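You operate a simulated robot arm through the tools that you are given. There is no shell and no other tool.

You run a simulated robot arm. Do the job below in one go: nothing can be reset, and whatever is moved stays where it is left.

JOB
Start the hood on LINE at 5 bar with the oiler on 3.
Fine: open the red valve, pressure within 0.3 bar on the gauge, then press start; leave it running.

The check looks at the end state, three seconds after you hand in, the way a careful person would. Anything else that was tipped, shoved, dropped, spilled or broken makes it a failure.

ROBOT AND FRAMES
A 6-joint arm with a two-finger parallel gripper, fixed in place. Base frame: the origin is at the foot of the arm, x ahead of it, y to its left, z up. Units: mm, rad, N and s.
With the tool pointing down near the work surface it reaches from about 240 to 660 mm from the base axis. Its first joint turns from -1.152 to 1.152 rad. Payload 2.9 kg.
The TCP is the grasp point between the finger pads, 30 mm short of the fingertips. In the tool frame z runs along the fingers and y along their closing line. The gripper opens to 110 mm. The fingers are 20 mm wide and 10 mm thick; the gripper's body (48 by 112 mm) begins 55 mm behind the TCP.
Orientation is that of the tool frame in the base frame, as a unit quaternion [x, y, z, w]. With the fingers straight down and closing along the base's y, the tool's x points along the base's -x, its y along +y and its z along -z.

CONTROLS
- The arm moves only by the tool jog_arm. Its argument "targets" is a list of rows, each a list of 3 entries, a list of its own where there are three numbers: the turn, a rotation vector about the tool's x, y, z in rad, then the shift along the tool's x, y, z in m, then the closure in counts, from 0 (fully open) to 255 (shut). In form: [[[wx, wy, wz], [tx, ty, tz], gripper], ...]. A call has 1 to 20 rows; each row shifts and turns the commanded pose from where the row before left it, along the tool's axes as they then stand. Rows are played at 5 a second. More than 50 mm and 0.15 rad between two rows, or a gripper value outside its range, and nothing of the call is played. Where a pose cannot be reached the arm comes as near as it can. A force on the tool above 40 N (or 10 N above the force at the start of the call, whichever is more), or a blocked arm, ends the call early, and 0.2 s more pass. Each finger travels about 108 mm/s and halts on what it meets, pressing with about 25 N; the grip force reading is that of the motor and also rises with nothing between the fingers. The clock runs only during rows and for 0.2 s after the last one: add rows that do not move to give the fingers time. The reply holds the time, the measured pose of the TCP, the force on the tool along the base axes, the opening and the grip force, in the units named above and with some noise, with the torque about the TCP (base axes, N m) and any sound that the robot's microphone picked up, and new pictures: "show" is both (left out), scene, wrist or none.
- Cameras (640 x 400 px; columns grow to the right, rows downward): "scene" is fixed at [78.9, 438, 1367.8]; the picture's right is [-0.74, -0.68, 0.00], its down [-0.43, 0.47, -0.77] and it looks along [0.52, -0.57, -0.64] (base axes); focal length 319 px, centre (320, 200). "wrist" rides on the gripper at [72, 17, -103] in the tool frame; the picture's right is [-0.23, 0.97, 0.00], its down [-0.76, -0.18, -0.62] and it looks along [-0.61, -0.14, 0.78] (tool axes); focal length 222 px, centre (320, 200). There is no depth. A picture from a camera that has moved, and an enlarged one, comes with that camera's place and axes in the base frame and with its lens. The place of the scene camera against the robot may be out by one fixed shift of up to 12 mm in any direction.
- inspect(camera, box): a new picture of the part [left, top, right, bottom] of that camera's present view, enlarged. No time passes.
- job_done(): hands the job in; it is judged then, once.

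Places have to be worked out from the pictures, the camera data and where the tool is seen. Open the gripper and draw the arm clear of the work before you hand the job in, unless the task says otherwise.

The tools are called as name(argument=value, ...) on one line, values as JSON. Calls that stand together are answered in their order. jog_arm: Moves the arm, as the interface text tells. Its arguments: {"type":"object","properties":{"targets":{"type":"array"},"show":{"type":"string","enum":["both","scene","wrist","none"]}},"required":["targets"]} The other tools are called the same way: inspect (camera, box) takes an enlarged picture of a part of a camera's view; job_done () hands the job in.

At the start:

```text
clock: 0.0
eef_pos: [341.6, 119.6, 1153.1]
orientation: [0.001, 1.0, 0.0, 0.0]
force: [-0.8, 0.1, -0.8]
ft_torque: [-0.03, 0.0, -0.01]
finger_gap: 110.2
grasp_force: 0.0
```

scene: 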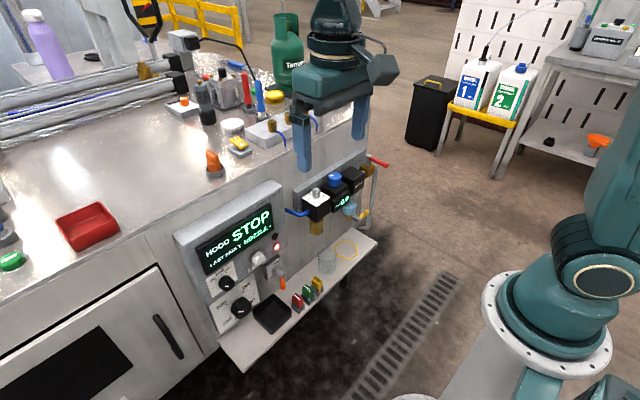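
wrist: 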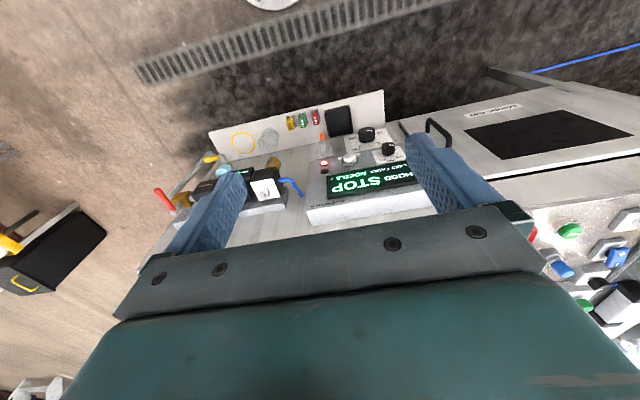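

I'll begin by looking closely at the panel and the air-service unit in both cameras before moving anything.

inspect(camera="scene", box=[170, 170, 330, 330])

inspect(camera="scene", box=[280, 140, 400, 250])

inspect(camera="wrist", box=[280, 90, 450, 220])

inspect(camera="wrist", box=[140, 100, 320, 230])

```text
2.50 times, centred on (250, 250) of scene
camera zoom: at [78.9, 438.0, 1367.8], right [-0.74, -0.68, 0.0], down [-0.43, 0.47, -0.77], along [0.52, -0.57, -0.64], focal length 798 px, centre (495, 75)
```

zoom: 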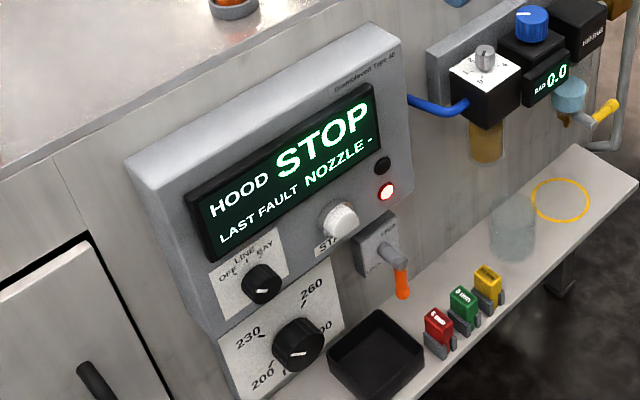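

```text
3.64 times, centred on (340, 195) of scene
camera zoom: at [78.9, 438.0, 1367.8], right [-0.74, -0.68, 0.0], down [-0.43, 0.47, -0.77], along [0.52, -0.57, -0.64], focal length 1160 px, centre (247, 218)
```

zoom: 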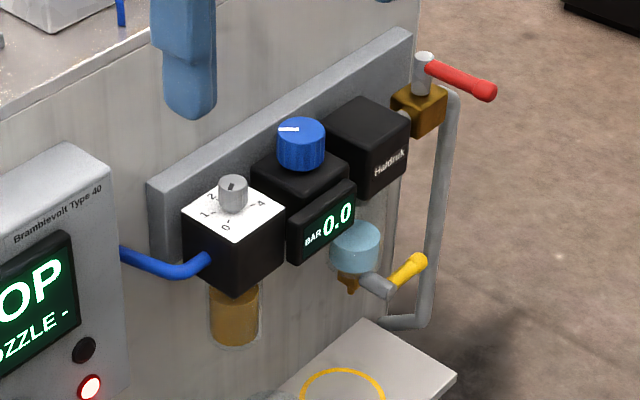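

```text
3.08 times, centred on (365, 155) of wrist
camera zoom: at [269.3, 138.3, 1257.9], right [0.23, 0.97, 0.0], down [0.76, -0.18, 0.62], along [0.61, -0.14, -0.78], focal length 684 px, centre (182, 338)
```

zoom: 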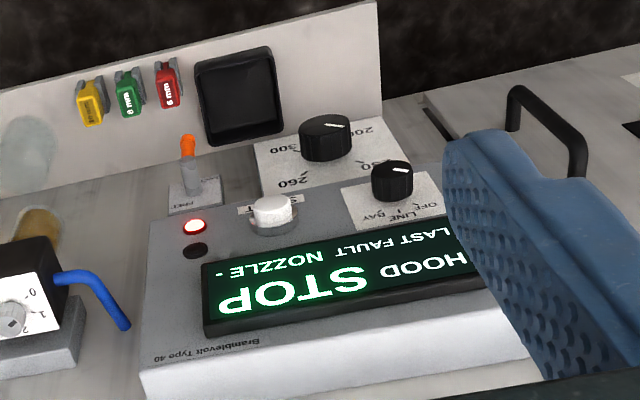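

```text
3.08 times, centred on (230, 165) of wrist
camera zoom: at [269.3, 138.3, 1257.9], right [0.23, 0.97, 0.0], down [0.76, -0.18, 0.62], along [0.61, -0.14, -0.78], focal length 684 px, centre (597, 308)
```

zoom: 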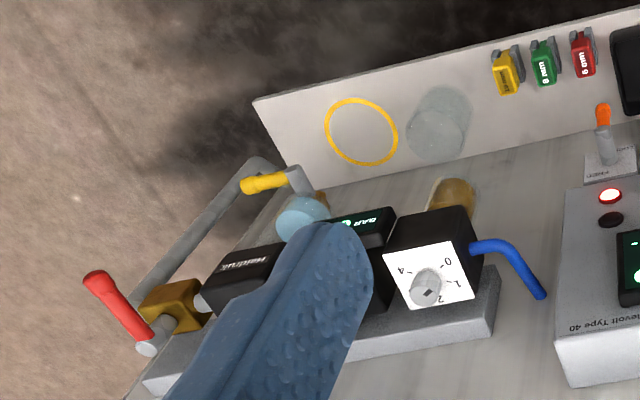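

The start button triangulates to roughly [563, 151, 733] and the oiler knob to about [557, -63, 824], so the panel faces the robot. I'll zoom further to read the scales, labels and lever positions.

inspect(camera="scene", box=[195, 225, 275, 275])

inspect(camera="scene", box=[240, 230, 320, 280])

inspect(camera="scene", box=[300, 170, 364, 210])

inspect(camera="scene", box=[335, 145, 399, 225])

inspect(camera="scene", box=[190, 205, 290, 268])

inspect(camera="wrist", box=[320, 120, 420, 182])

```text
8.00 times, centred on (235, 250) of scene
camera zoom: at [78.9, 438.0, 1367.8], right [-0.74, -0.68, 0.0], down [-0.43, 0.47, -0.77], along [0.52, -0.57, -0.64], focal length 2553 px, centre (1000, -200)
```

zoom: 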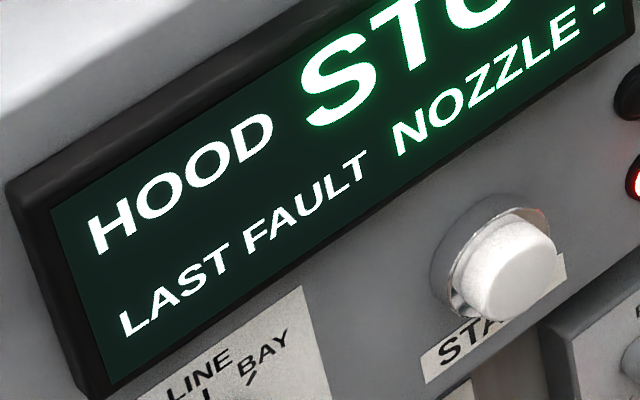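

```text
8.00 times, centred on (280, 255) of scene
camera zoom: at [78.9, 438.0, 1367.8], right [-0.74, -0.68, 0.0], down [-0.43, 0.47, -0.77], along [0.52, -0.57, -0.64], focal length 2553 px, centre (640, -240)
```

zoom: 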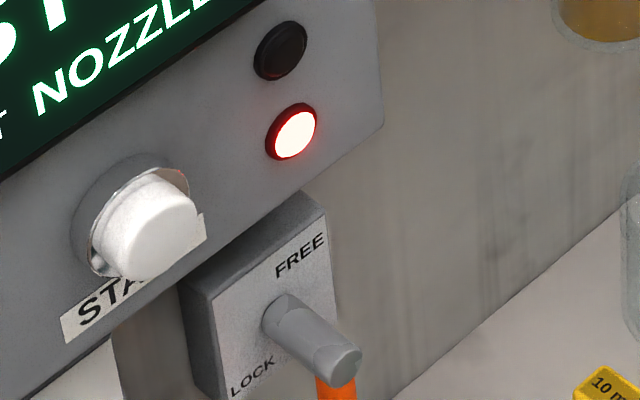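

```text
10.00 times, centred on (332, 190) of scene
camera zoom: at [78.9, 438.0, 1367.8], right [-0.74, -0.68, 0.0], down [-0.43, 0.47, -0.77], along [0.52, -0.57, -0.64], focal length 3191 px, centre (200, 300)
```

zoom: 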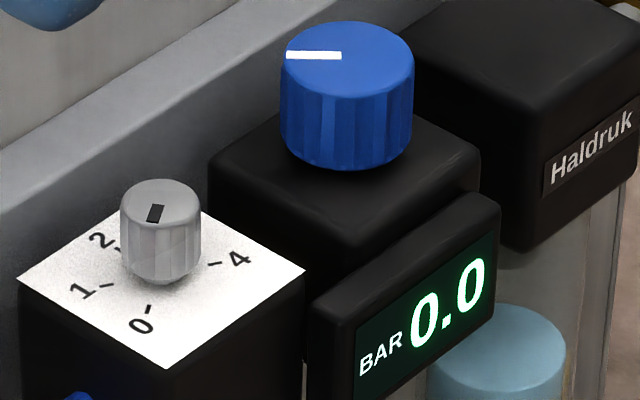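

```text
5.00 times, centred on (367, 185) of scene
camera zoom: at [78.9, 438.0, 1367.8], right [-0.74, -0.68, 0.0], down [-0.43, 0.47, -0.77], along [0.52, -0.57, -0.64], focal length 1596 px, centre (85, 275)
```

zoom: 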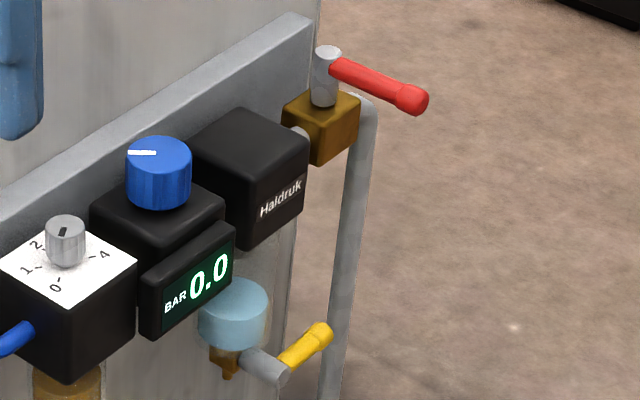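

```text
6.35 times, centred on (240, 236) of scene
camera zoom: at [78.9, 438.0, 1367.8], right [-0.74, -0.68, 0.0], down [-0.43, 0.47, -0.77], along [0.52, -0.57, -0.64], focal length 2026 px, centre (828, -32)
```

zoom: 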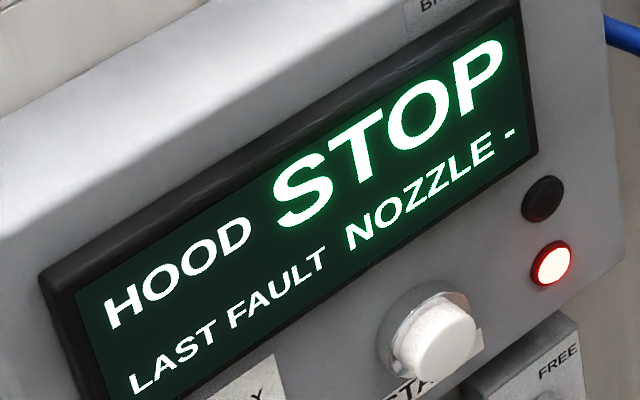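

```text
6.40 times, centred on (370, 151) of wrist
camera zoom: at [269.3, 138.3, 1257.9], right [0.23, 0.97, 0.0], down [0.76, -0.18, 0.62], along [0.61, -0.14, -0.78], focal length 1422 px, centre (0, 514)
```

zoom: 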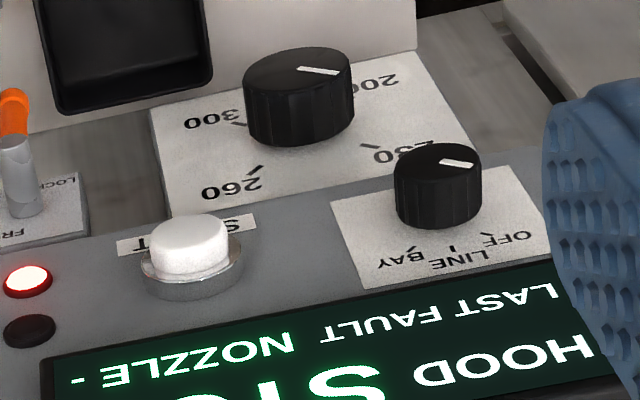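

The panel shows STOP, with a LOCK/FREE lever beside START and a closed red valve whose lever points toward the robot. I'll lower the arm in front of the machine and pitch the tool up about 45° so the wrist camera looks at it straight on.

jog_arm(targets=[[[0, 0, 0], [0.0024, -0.014, 0.04], 0], [[0, 0, 0], [0.0024, -0.014, 0.04], 0], [[0, 0, 0], [0.0024, -0.014, 0.04], 0], [[0, 0, 0], [0.0024, -0.014, 0.04], 0], [[0, 0, 0], [0.0024, -0.014, 0.04], 0], [[0, -0.131, 0], [0, 0, 0], 0], [[0, -0.131, 0], [0, 0, 0], 0], [[0, -0.131, 0], [0, 0, 0], 0], [[0, -0.131, 0], [0, 0, 0], 0], [[0, -0.131, 0], [0, 0, 0], 0], [[0, -0.131, 0], [0, 0, 0], 0]])

```text
clock: 2.4
eef_pos: [385.6, 64.7, 966.8]
orientation: [0.0, 0.924, 0.0, 0.383]
force: [-0.4, 0.3, 0.1]
ft_torque: [0.01, 0.02, 0.01]
finger_gap: 110.1
grasp_force: 0.0
out of reach, approached as far as the arm can: row 9, 10, 11
camera wrist: at [260.6, 81.9, 990.8], right [0.16, 0.97, 0.16], down [0.1, -0.18, 0.98], along [0.98, -0.14, -0.12], focal length 222 px, centre (320, 200)
```

scene: 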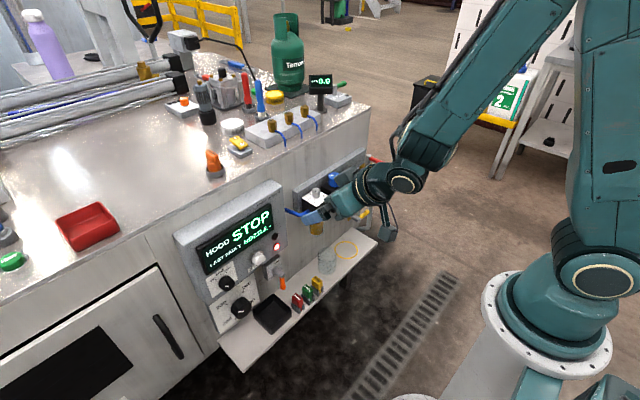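
wrist: 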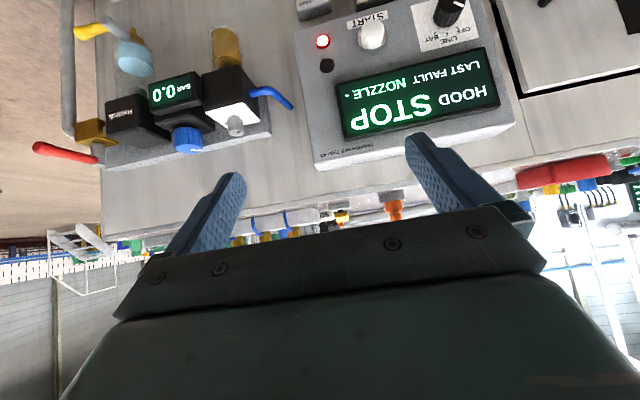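

I now have a near-horizontal view. I'll zoom in on it to pin down positions accurately by triangulating with the first wrist view.

inspect(camera="wrist", box=[290, 0, 510, 138])

inspect(camera="wrist", box=[20, 10, 300, 185])

inspect(camera="scene", box=[240, 60, 370, 150])

```text
2.90 times, centred on (400, 69) of wrist
camera zoom: at [260.6, 81.9, 990.8], right [0.16, 0.97, 0.16], down [0.1, -0.18, 0.98], along [0.98, -0.14, -0.12], focal length 644 px, centre (88, 580)
```

zoom: 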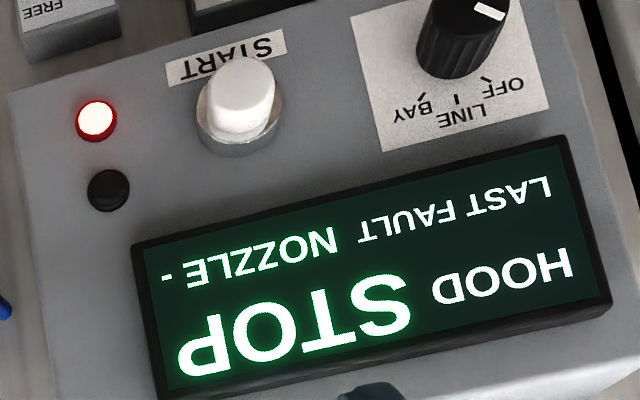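

```text
2.29 times, centred on (160, 98) of wrist
camera zoom: at [260.6, 81.9, 990.8], right [0.16, 0.97, 0.16], down [0.1, -0.18, 0.98], along [0.98, -0.14, -0.12], focal length 508 px, centre (686, 434)
```

zoom: 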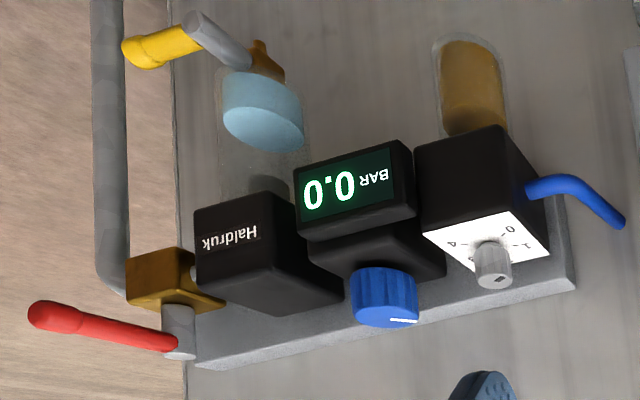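

```text
4.44 times, centred on (305, 105) of scene
camera zoom: at [78.9, 438.0, 1367.8], right [-0.74, -0.68, 0.0], down [-0.43, 0.47, -0.77], along [0.52, -0.57, -0.64], focal length 1418 px, centre (387, 622)
```

zoom: 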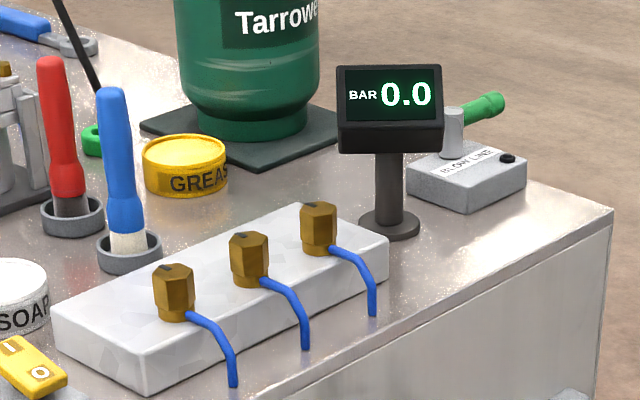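

Refined triangulation puts the panel front near x≈568, the oiler knob top at ≈[556, -66, 830], the blue knob at ≈[556, -148, 840], and the red lever running from pivot ≈[558, -319, 826] to tip ≈[493, -328, 816]. I'll point the tool back down and move it above and in front of the air unit for a closer look.

jog_arm(targets=[[[0, 0.131, 0], [0, 0, 0], 0], [[0, 0.131, 0], [0, 0, 0], 0], [[0, 0.131, 0], [0, 0, 0], 0], [[0, 0.131, 0], [0, 0, 0], 0], [[0, 0.131, 0], [0, 0, 0], 0], [[0, 0.131, 0], [0, 0, 0], 0], [[0, 0, 0], [-0.015, -0.0417, 0], 0], [[0, 0, 0], [-0.015, -0.0417, 0], 0], [[0, 0, 0], [-0.015, -0.0417, 0], 0], [[0, 0, 0], [-0.015, -0.0417, 0], 0], [[0, 0, 0], [-0.015, -0.0417, 0], 0], [[0, 0, 0], [-0.015, -0.0417, 0], 0]])

```text
clock: 5.0
eef_pos: [473.9, -184.8, 969.8]
orientation: [0.0, 1.0, 0.0, 0.001]
force: [-0.2, 0.7, -0.5]
ft_torque: [0.04, -0.01, 0.0]
finger_gap: 110.1
grasp_force: 0.0
camera wrist: at [401.2, -167.3, 1073.4], right [0.23, 0.97, 0.0], down [0.76, -0.18, 0.62], along [0.61, -0.14, -0.78], focal length 222 px, centre (320, 200)
```

scene: 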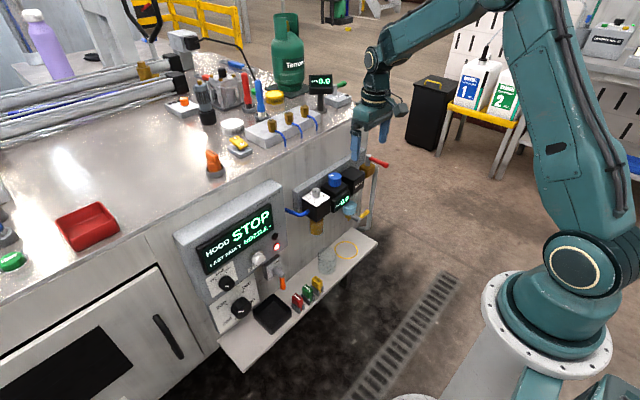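
wrist: 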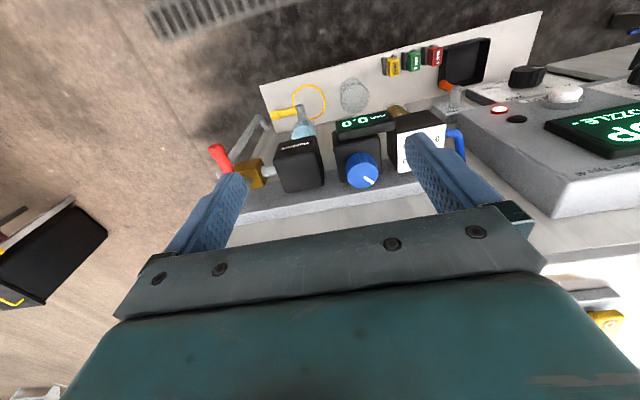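

The commanded pose tracks what the arm actually reached, which is useful. I'll zoom in on the air unit from this closer view.

inspect(camera="wrist", box=[195, 95, 345, 195])

inspect(camera="wrist", box=[320, 95, 470, 195])

inspect(camera="wrist", box=[430, 60, 560, 140])

```text
4.00 times, centred on (270, 145) of wrist
camera zoom: at [401.2, -167.3, 1073.4], right [0.23, 0.97, 0.0], down [0.76, -0.18, 0.62], along [0.61, -0.14, -0.78], focal length 888 px, centre (520, 420)
```

zoom: 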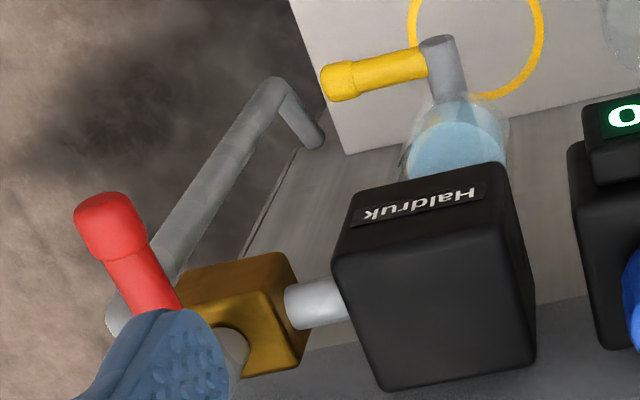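

```text
4.00 times, centred on (395, 145) of wrist
camera zoom: at [401.2, -167.3, 1073.4], right [0.23, 0.97, 0.0], down [0.76, -0.18, 0.62], along [0.61, -0.14, -0.78], focal length 888 px, centre (20, 420)
```

zoom: 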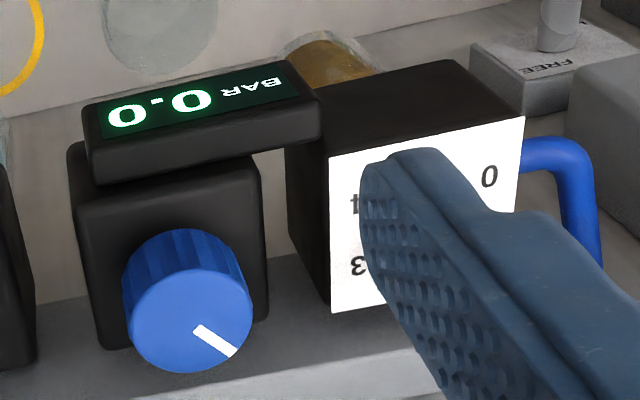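

```text
4.92 times, centred on (495, 100) of wrist
camera zoom: at [401.2, -167.3, 1073.4], right [0.23, 0.97, 0.0], down [0.76, -0.18, 0.62], along [0.61, -0.14, -0.78], focal length 1094 px, centre (-542, 692)
```

zoom: 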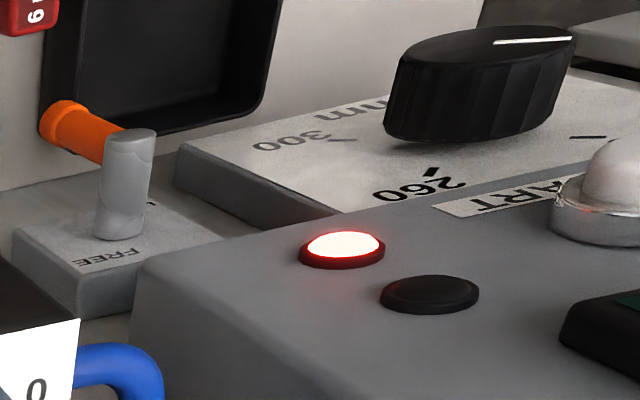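

The scale on the oiler is now clear: 0 to 4 at 60° spacing running clockwise, with 3 at the back right (+x, -y). I'll move over the red lever with the fingers partly closed to check its position before caging it.

jog_arm(targets=[[[0, 0, 0], [-0.0065, -0.035, 0.0225], 80], [[0, 0, 0], [-0.0065, -0.035, 0.0225], 155], [[0, 0, 0], [-0.0065, -0.035, 0.0225], 155], [[0, 0, 0], [-0.0065, -0.035, 0.0225], 155], [[0, 0, 0], [0, 0, 0], 155], [[0, 0, 0], [0, 0, 0], 155]])

```text
clock: 6.4
eef_pos: [501.0, -326.5, 877.3]
orientation: [0.0, 1.0, 0.0, 0.0]
force: [-0.1, 0.3, 0.3]
ft_torque: [0.0, 0.01, 0.0]
finger_gap: 43.2
grasp_force: 0.0
camera wrist: at [428.8, -308.5, 982.7], right [0.23, 0.97, 0.0], down [0.76, -0.18, 0.62], along [0.61, -0.14, -0.78], focal length 222 px, centre (320, 200)
```

scene: 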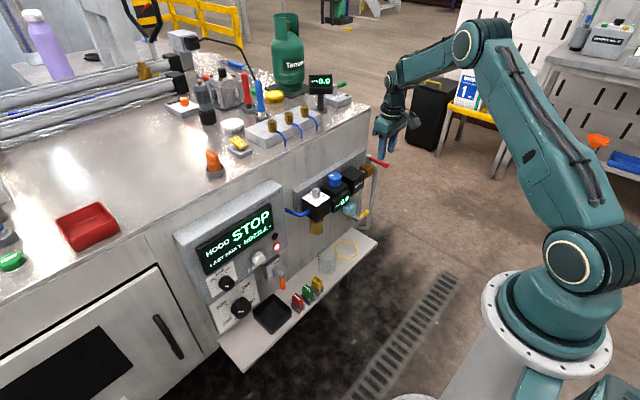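
wrist: 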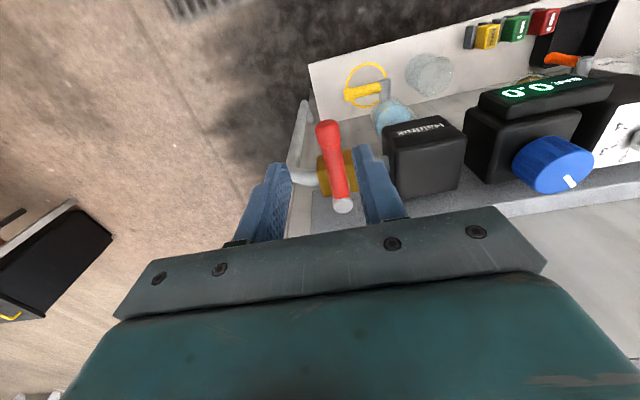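

The lever lies between the open fingers at about y≈-318, running x≈490 to 560 with its axis near z≈820. I'll centre on it and lower the fingers to straddle it with the tips at about z≈806.

jog_arm(targets=[[[0, 0, 0], [-0.004, 0.008, 0], 155], [[0, 0, 0], [0, 0, 0.014], 155], [[0, 0, 0], [0, 0, 0.014], 155], [[0, 0, 0], [0, 0, 0.013], 155]])

```text
clock: 7.4
eef_pos: [504.1, -317.2, 834.9]
orientation: [0.0, 1.0, 0.0, 0.0]
force: [0.1, -0.1, 0.6]
ft_torque: [0.02, -0.01, 0.01]
finger_gap: 43.1
grasp_force: 0.1
camera wrist: at [432.2, -299.8, 940.4], right [0.23, 0.97, 0.0], down [0.76, -0.18, 0.62], along [0.61, -0.14, -0.78], focal length 222 px, centre (320, 200)
```

scene: 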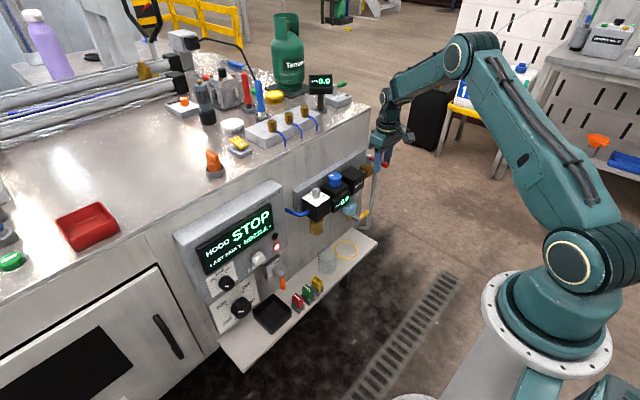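
wrist: 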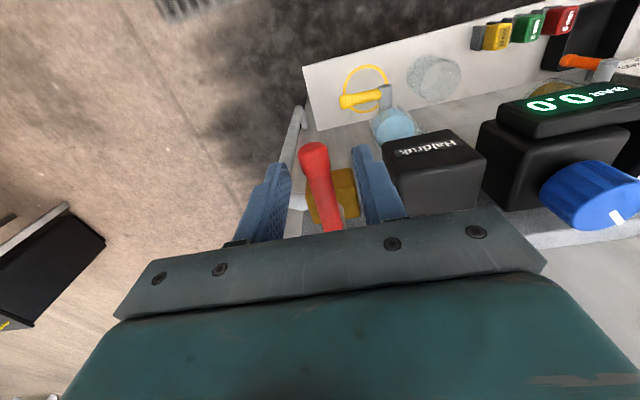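

The lever sits between the fingers with no contact force. I'll sweep it toward -y, the usual opening direction (counter-clockwise from above), following the arc about the pivot, and watch the gauge.

jog_arm(targets=[[[0, 0, 0], [0.004, -0.014, 0], 155], [[0, 0, 0], [-0.0015, -0.013, 0], 155], [[0, 0, 0], [-0.0015, -0.013, 0], 155], [[0, 0, 0], [0, 0, 0], 155]])

```text
clock: 8.2
eef_pos: [504.6, -339.2, 835.4]
orientation: [-0.013, 1.0, 0.01, -0.009]
force: [-1.9, 25.9, 7.0]
ft_torque: [0.48, 0.37, -0.02]
finger_gap: 56.2
grasp_force: 12.9
stopped in row 3: the force on the tool passed its limit at 46 N (the readings are from after the stop); the commanded pose is now the measured one
camera wrist: at [432.2, -326.1, 941.1], right [0.2, 0.98, 0.02], down [0.78, -0.17, 0.61], along [0.6, -0.11, -0.79], focal length 222 px, centre (320, 200)
```

scene: 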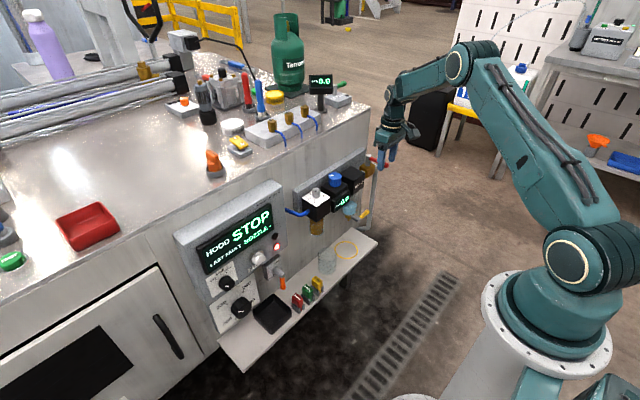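
wrist: 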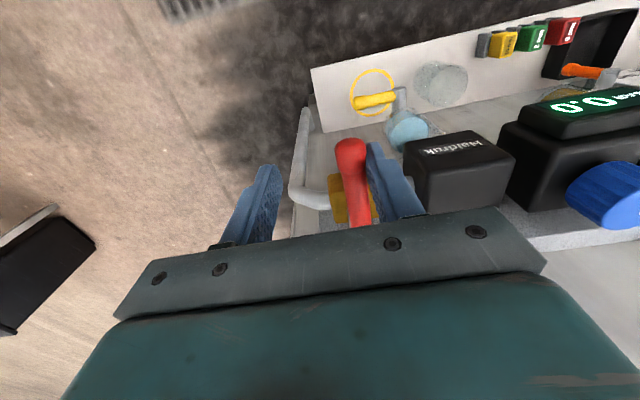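

That direction is blocked: 46 N and the lever did not move. The Haldruk box top is about z≈787, well below the lever, so I'll back off, straighten the tool and try the other way, toward +y.

jog_arm(targets=[[[0.02, -0.018, 0.026], [0, 0.018, 0], 155], [[0, 0, 0], [0.002, 0.014, 0], 155], [[0, 0, 0], [0.0015, 0.01, 0], 155], [[0, 0, 0], [-0.001, 0.01, 0], 155], [[0, 0, 0], [-0.002, 0.01, 0], 155], [[0, 0, 0], [0, 0, 0], 155]])

```text
clock: 9.6
eef_pos: [502.9, -282.6, 837.7]
orientation: [0.005, 1.0, -0.003, 0.004]
force: [-1.2, -1.5, 0.3]
ft_torque: [0.0, -0.02, -0.01]
finger_gap: 43.6
grasp_force: 0.8
camera wrist: at [429.2, -263.3, 940.4], right [0.24, 0.97, 0.0], down [0.76, -0.18, 0.63], along [0.61, -0.15, -0.78], focal length 222 px, centre (320, 200)
```

scene: 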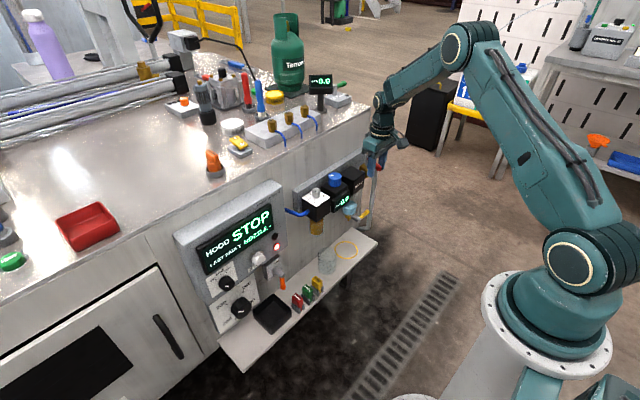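
wrist: 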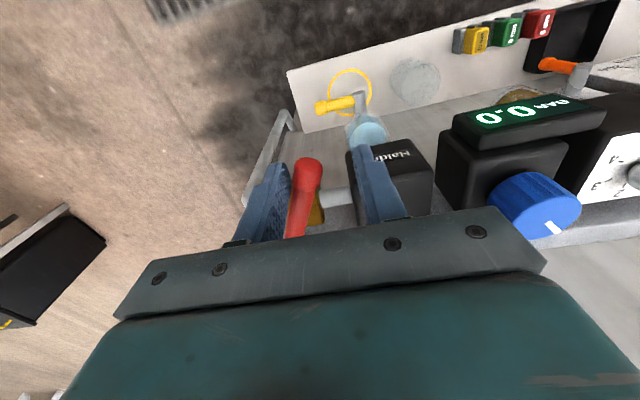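

The lever moves freely this way, only about 1.5 N. I'll continue sweeping the arc until it lies along the pipe.

jog_arm(targets=[[[0, 0, 0], [-0.0053, 0.0087, 0], 155], [[0, 0, 0], [-0.0053, 0.0087, 0], 155], [[0, 0, 0], [-0.0053, 0.0087, 0], 155], [[0, 0, 0], [-0.008, 0.0025, 0], 155], [[0, 0, 0], [-0.008, 0.002, 0], 155], [[0, 0, 0], [-0.008, 0.001, 0], 155], [[0, 0, 0], [0, 0, 0], 155]])

```text
clock: 11.2
eef_pos: [540.9, -252.1, 835.1]
orientation: [0.006, 1.0, -0.002, 0.001]
force: [-13.7, 1.4, 4.3]
ft_torque: [-0.03, 0.16, -0.33]
finger_gap: 42.8
grasp_force: 0.0
camera wrist: at [468.5, -233.3, 939.9], right [0.24, 0.97, 0.0], down [0.76, -0.18, 0.63], along [0.61, -0.15, -0.78], focal length 222 px, centre (320, 200)
```

scene: 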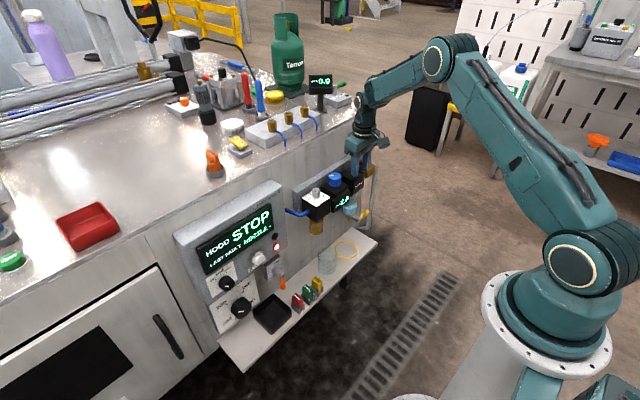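
wrist: 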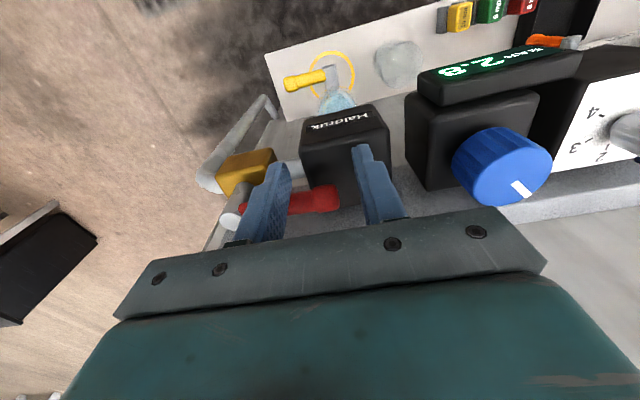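

The lever now lies along the pipe and the push is reacting at about 14 N, so it is at its stop. I'll read the gauge.

inspect(camera="wrist", box=[410, 30, 600, 150])

inspect(camera="scene", box=[300, 170, 380, 220])

inspect(camera="wrist", box=[180, 100, 420, 250])

```text
3.33 times, centred on (505, 90) of wrist
camera zoom: at [468.5, -233.3, 939.9], right [0.24, 0.97, 0.0], down [0.76, -0.18, 0.63], along [0.61, -0.15, -0.78], focal length 740 px, centre (-297, 567)
```

zoom: 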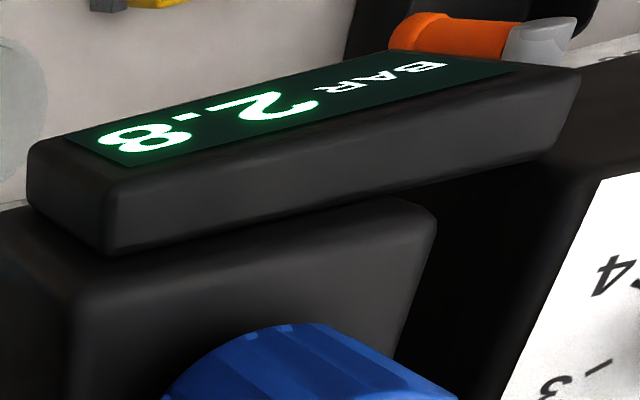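

```text
8.00 times, centred on (340, 195) of scene
camera zoom: at [78.5, 438.1, 1367.8], right [-0.74, -0.68, 0.0], down [-0.43, 0.47, -0.77], along [0.52, -0.57, -0.64], focal length 2553 px, centre (160, 240)
```

zoom: 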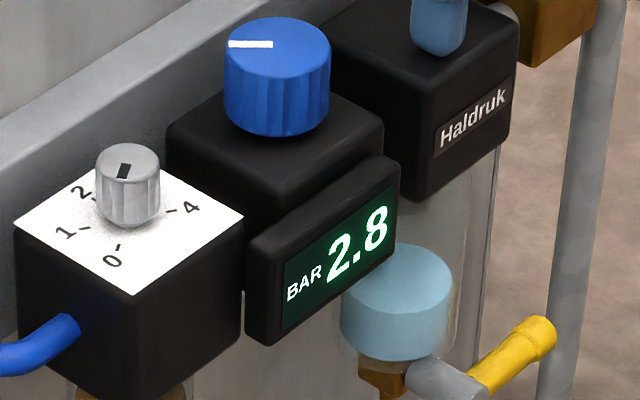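

```text
2.67 times, centred on (300, 175) of wrist
camera zoom: at [468.5, -233.3, 939.9], right [0.24, 0.97, 0.0], down [0.76, -0.18, 0.63], along [0.61, -0.15, -0.78], focal length 592 px, centre (373, 267)
```

zoom: 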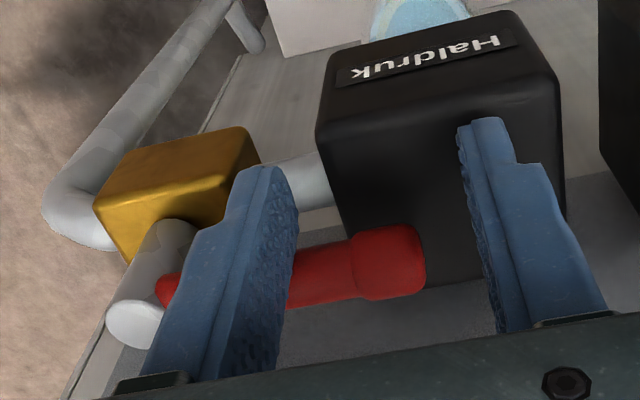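

The gauge reads 2.8 bar with the valve fully open. I'll back the fingers off the lever, rise clear, and turn the tool half round in free space so the camera ends up above the gripper for horizontal work.

jog_arm(targets=[[[0, 0, 0], [0.008, 0, 0], 155], [[0, 0, 0], [0, 0, -0.04], 155], [[0, 0, 0], [0, 0, -0.045], 155], [[0, 0, 0], [0.02, 0.03, -0.03], 155], [[0, 0, 0], [0.025, 0.03, -0.02], 155], [[0, 0, 0], [0.025, 0.03, -0.02], 155], [[0, 0, 0], [0.02, 0.03, -0.02], 155], [[0, 0, 0], [0, 0.03, 0], 155], [[0, 0, 0], [0, 0.03, 0], 155], [[0, 0, 0.1], [0, 0, 0], 155], [[0, 0, 0.1], [0, 0, 0], 155]])

```text
clock: 13.6
eef_pos: [444.3, -68.7, 1008.8]
orientation: [0.106, 0.994, -0.003, 0.004]
force: [-0.7, -0.5, 0.0]
ft_torque: [0.04, 0.01, 0.01]
finger_gap: 43.0
grasp_force: 0.1
camera wrist: at [376.5, -36.2, 1112.0], right [0.43, 0.9, 0.0], down [0.7, -0.33, 0.63], along [0.57, -0.27, -0.78], focal length 222 px, centre (320, 200)
```

scene: 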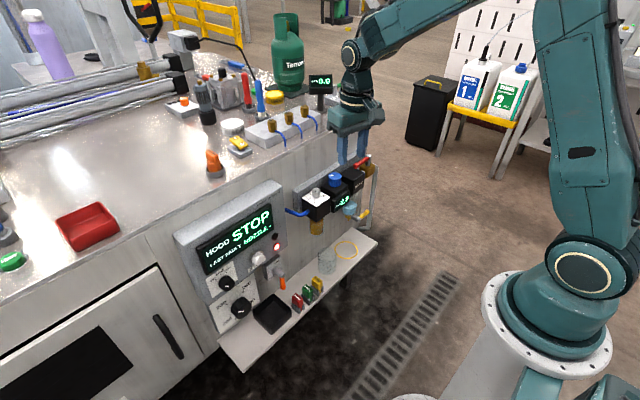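
wrist: 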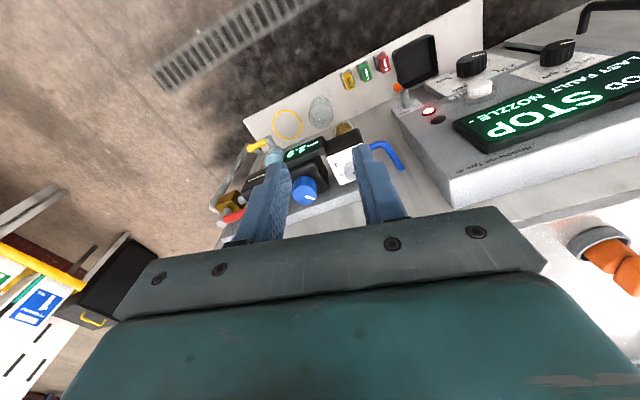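

Yaw works in this direction. I'll continue the half turn (about 2.93 rad more).

jog_arm(targets=[[[0, 0, 0.1465], [0, 0, 0], 155], [[0, 0, 0.1465], [0, 0, 0], 155], [[0, 0, 0.1465], [0, 0, 0], 155], [[0, 0, 0.1465], [0, 0, 0], 155], [[0, 0, 0.1465], [0, 0, 0], 155], [[0, 0, 0.1465], [0, 0, 0], 155], [[0, 0, 0.1465], [0, 0, 0], 155], [[0, 0, 0.1465], [0, 0, 0], 155], [[0, 0, 0.1465], [0, 0, 0], 155], [[0, 0, 0.1465], [0, 0, 0], 155], [[0, 0, 0.1465], [0, 0, 0], 155], [[0, 0, 0.1465], [0, 0, 0], 155], [[0, 0, 0.1465], [0, 0, 0], 155], [[0, 0, 0.1465], [0, 0, 0], 155], [[0, 0, 0.1465], [0, 0, 0], 155], [[0, 0, 0.1465], [0, 0, 0], 155], [[0, 0, 0.1465], [0, 0, 0], 155], [[0, 0, 0.1465], [0, 0, 0], 155], [[0, 0, 0.1465], [0, 0, 0], 155], [[0, 0, 0.1465], [0, 0, 0], 155]])

```text
clock: 17.8
eef_pos: [445.5, -70.7, 1009.4]
orientation: [1.0, -0.001, 0.003, 0.003]
force: [-1.0, 0.3, -0.3]
ft_torque: [0.02, -0.02, 0.0]
finger_gap: 43.2
grasp_force: 0.1
camera wrist: at [516.9, -85.1, 1113.8], right [-0.23, -0.97, 0.0], down [-0.77, 0.18, 0.62], along [-0.6, 0.14, -0.79], focal length 222 px, centre (320, 200)
```

scene: 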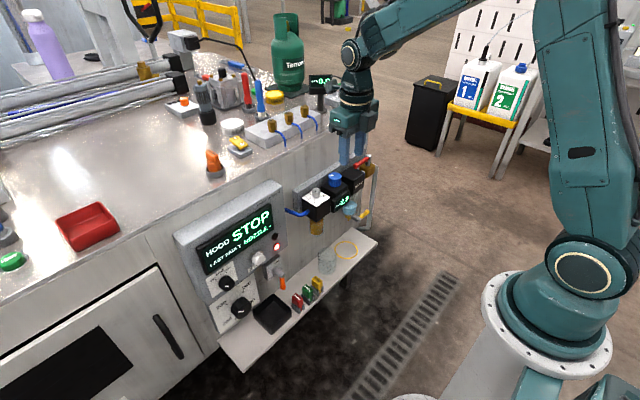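
wrist: 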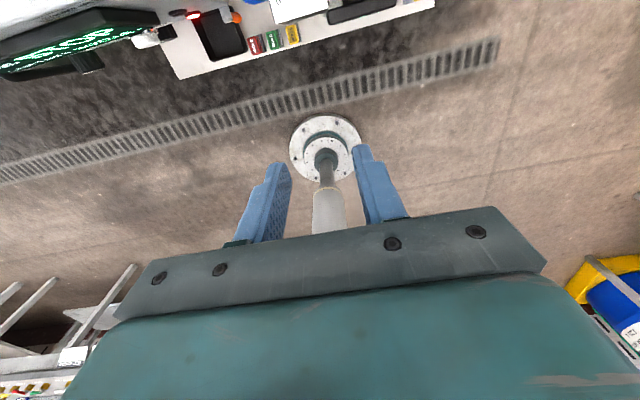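

Half-turn complete. Now I'll pitch the tool up to horizontal, pointing at the machine with the camera on top.

jog_arm(targets=[[[0, 0.1428, 0], [0, 0, 0], 155], [[0, 0.1428, 0], [0, 0, 0], 155], [[0, 0.1428, 0], [0, 0, 0], 155], [[0, 0.1428, 0], [0, 0, 0], 155], [[0, 0.1428, 0], [0, 0, 0], 155], [[0, 0.1428, 0], [0, 0, 0], 155], [[0, 0.1428, 0], [0, 0, 0], 155], [[0, 0.1428, 0], [0, 0, 0], 155], [[0, 0.1428, 0], [0, 0, 0], 155], [[0, 0.1428, 0], [0, 0, 0], 155], [[0, 0.1428, 0], [0, 0, 0], 155]])

```text
clock: 20.2
eef_pos: [453.3, -65.4, 1094.2]
orientation: [0.716, 0.001, 0.698, 0.003]
force: [-0.8, -0.2, 0.4]
ft_torque: [-0.01, 0.0, -0.06]
finger_gap: 43.0
grasp_force: 0.0
out of reach, approached as far as the arm can: row 10, 11
camera wrist: at [352.0, -80.7, 1170.2], right [-0.01, -0.98, -0.22], down [-0.64, 0.17, -0.75], along [0.77, 0.14, -0.63], focal length 222 px, centre (320, 200)
```

scene: 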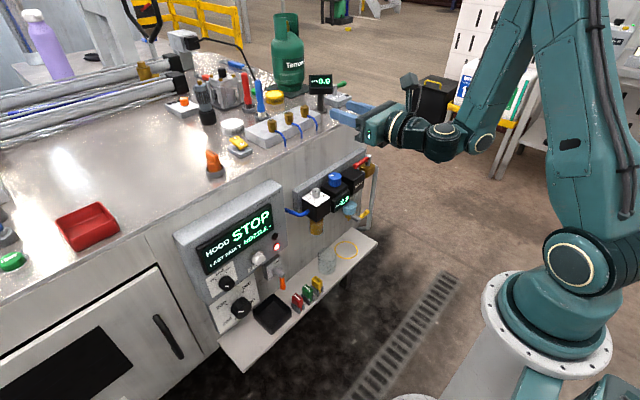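
wrist: 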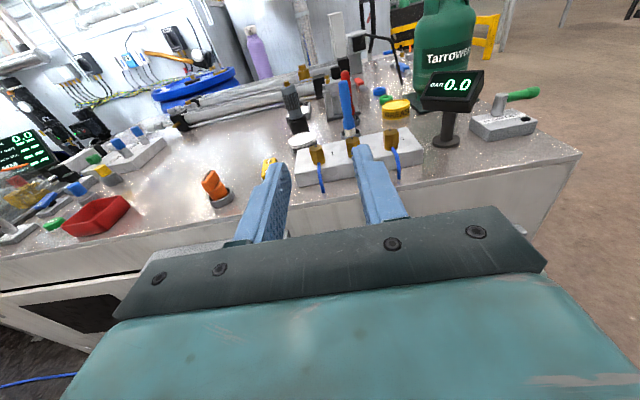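

The tool is now nearly horizontal at [453, -65, 1094] with the camera on top. I'll go forward and then down in front of the oiler, staying above the knobs, to see if that height is reachable.

jog_arm(targets=[[[0, 0, 0], [0, 0, 0.02], 155], [[0, 0, 0], [-0.0448, 0, 0], 155], [[0, 0, 0], [-0.0448, 0, 0], 155], [[0, 0, 0], [-0.0448, 0, 0], 155], [[0, 0, 0], [-0.0448, 0, 0], 155], [[0, 0, 0], [-0.03, 0, 0], 155]])

```text
clock: 21.6
eef_pos: [572.5, -79.1, 957.1]
orientation: [0.707, 0.003, 0.708, 0.001]
force: [0.0, -0.2, -1.4]
ft_torque: [0.01, 0.02, 0.02]
finger_gap: 43.1
grasp_force: 0.1
out of reach, approached as far as the arm can: row 2, 3, 4, 5, 6
camera wrist: at [468.8, -95.0, 1030.8], right [0.0, -0.98, -0.22], down [-0.62, 0.17, -0.76], along [0.78, 0.14, -0.61], focal length 222 px, centre (320, 200)
```

scene: 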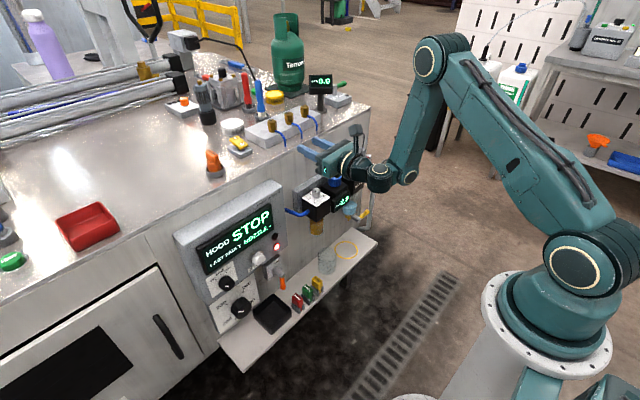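
wrist: 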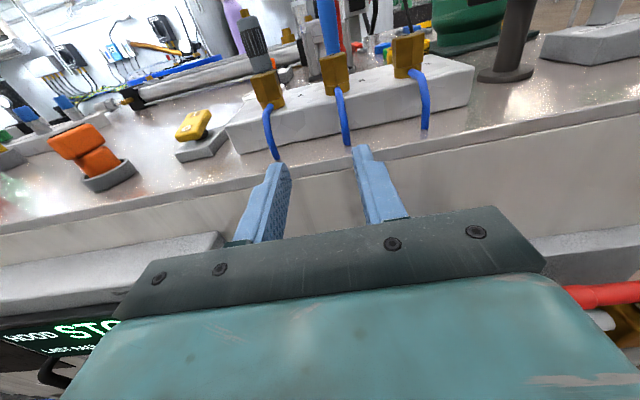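

Going down while horizontal pushed the arm forward to x≈572, which is too close to the table, so a horizontal tool can't be used this low. I'll go straight up, then pitch down to 45° with the camera on top and use that attitude for the knobs.

jog_arm(targets=[[[0, 0, 0], [0.04, 0, 0], 155], [[0, 0, 0], [0.045, 0, 0], 155], [[0, 0, 0], [0.03, 0, 0], 155], [[0, -0.131, 0], [0, 0, 0], 155], [[0, -0.131, 0], [0, 0, 0], 155], [[0, -0.131, 0], [0, 0, 0], 155], [[0, -0.131, 0], [0, 0, 0], 155], [[0, -0.131, 0], [0, 0, 0], 155], [[0, -0.131, 0], [0, 0, 0], 155]])

```text
clock: 23.6
eef_pos: [572.4, -78.1, 1071.7]
orientation: [0.923, 0.003, 0.385, 0.003]
force: [-0.4, 0.4, -0.2]
ft_torque: [0.03, 0.01, -0.02]
finger_gap: 43.0
grasp_force: 0.1
camera wrist: at [549.6, -93.1, 1196.7], right [-0.16, -0.98, -0.15], down [-0.98, 0.17, -0.1], along [0.13, 0.14, -0.98], focal length 222 px, centre (320, 200)
```

scene: 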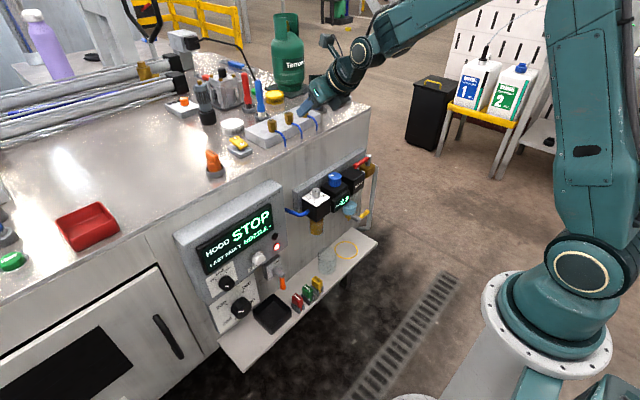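
wrist: 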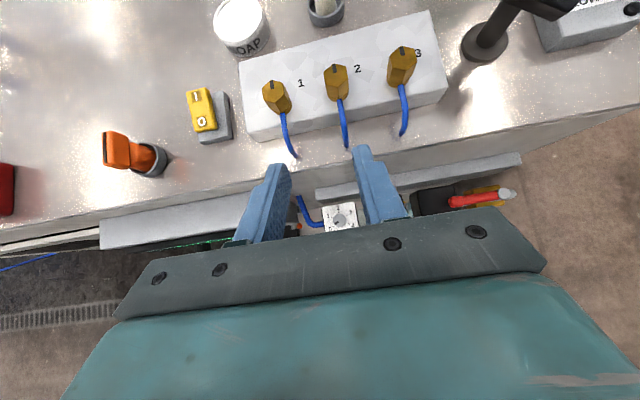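

This gives a straight-down view of the dial. I'll zoom in on the oiler and the rest of the unit.

inspect(camera="wrist", box=[310, 190, 374, 230])

inspect(camera="wrist", box=[200, 140, 540, 260])

```text
10.00 times, centred on (342, 210) of wrist
camera zoom: at [549.6, -93.1, 1196.7], right [-0.16, -0.98, -0.15], down [-0.98, 0.17, -0.1], along [0.13, 0.14, -0.98], focal length 2221 px, centre (100, 100)
```

zoom: 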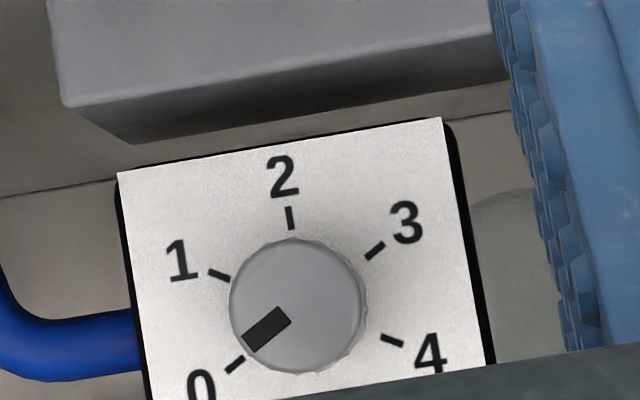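

```text
1.88 times, centred on (370, 200) of wrist
camera zoom: at [549.6, -93.1, 1196.7], right [-0.16, -0.98, -0.15], down [-0.98, 0.17, -0.1], along [0.13, 0.14, -0.98], focal length 418 px, centre (226, 200)
```

zoom: 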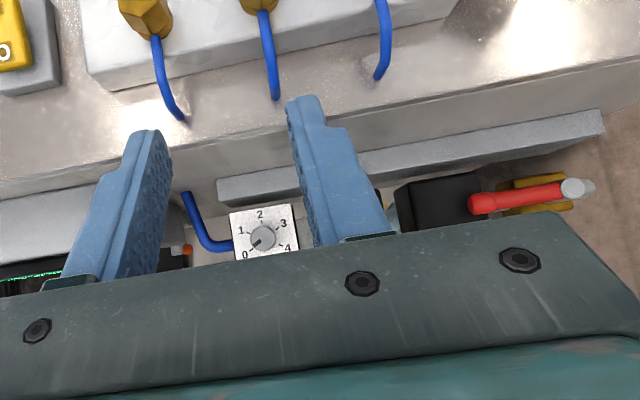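

The oiler pointer is exactly on 0; 3 is 180° clockwise, and the knob axis is at ≈(557, -66), about 22 mm across and 18 mm tall. I'll tilt the tool to 30° off vertical, swing it 45° about vertical, and move to a standoff above the knob.

jog_arm(targets=[[[0, -0.131, 0], [0, 0, 0], 155], [[0, -0.131, 0], [0, 0, 0], 155], [[0.0655, 0, -0.1134], [0, 0, 0], 155], [[0.0655, 0, -0.1134], [0, 0, 0], 155], [[0.0655, 0, -0.1134], [0, 0, 0], 155], [[0.0655, 0, -0.1134], [0, 0, 0], 155], [[0.0655, 0, -0.1134], [0, 0, 0], 155], [[0.0655, 0, -0.1134], [0, 0, 0], 155], [[0, 0, 0], [-0.0249, -0.0048, 0.0352], 155], [[0, 0, 0], [-0.0249, -0.0048, 0.0352], 155], [[0, 0, 0], [-0.0249, -0.0048, 0.0352], 155], [[0, 0, 0], [-0.0249, -0.0048, 0.0352], 155]])

```text
clock: 26.2
eef_pos: [544.5, -82.3, 897.0]
orientation: [0.891, 0.372, 0.24, -0.096]
force: [-0.2, 0.1, -0.4]
ft_torque: [0.02, -0.03, -0.01]
finger_gap: 43.0
grasp_force: 0.0
out of reach, approached as far as the arm can: row 1, 2
camera wrist: at [564.3, -85.5, 1023.7], right [0.55, -0.83, -0.11], down [-0.81, -0.56, 0.16], along [-0.19, 0.0, -0.98], focal length 222 px, centre (320, 200)
```

scene: 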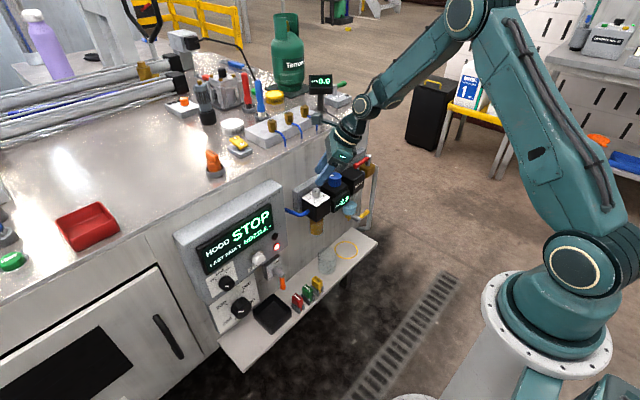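
wrist: 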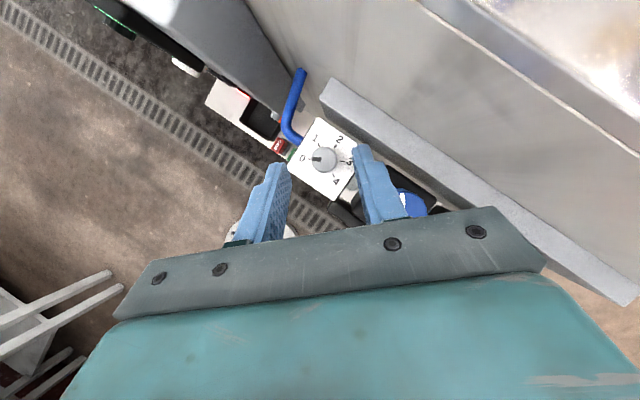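

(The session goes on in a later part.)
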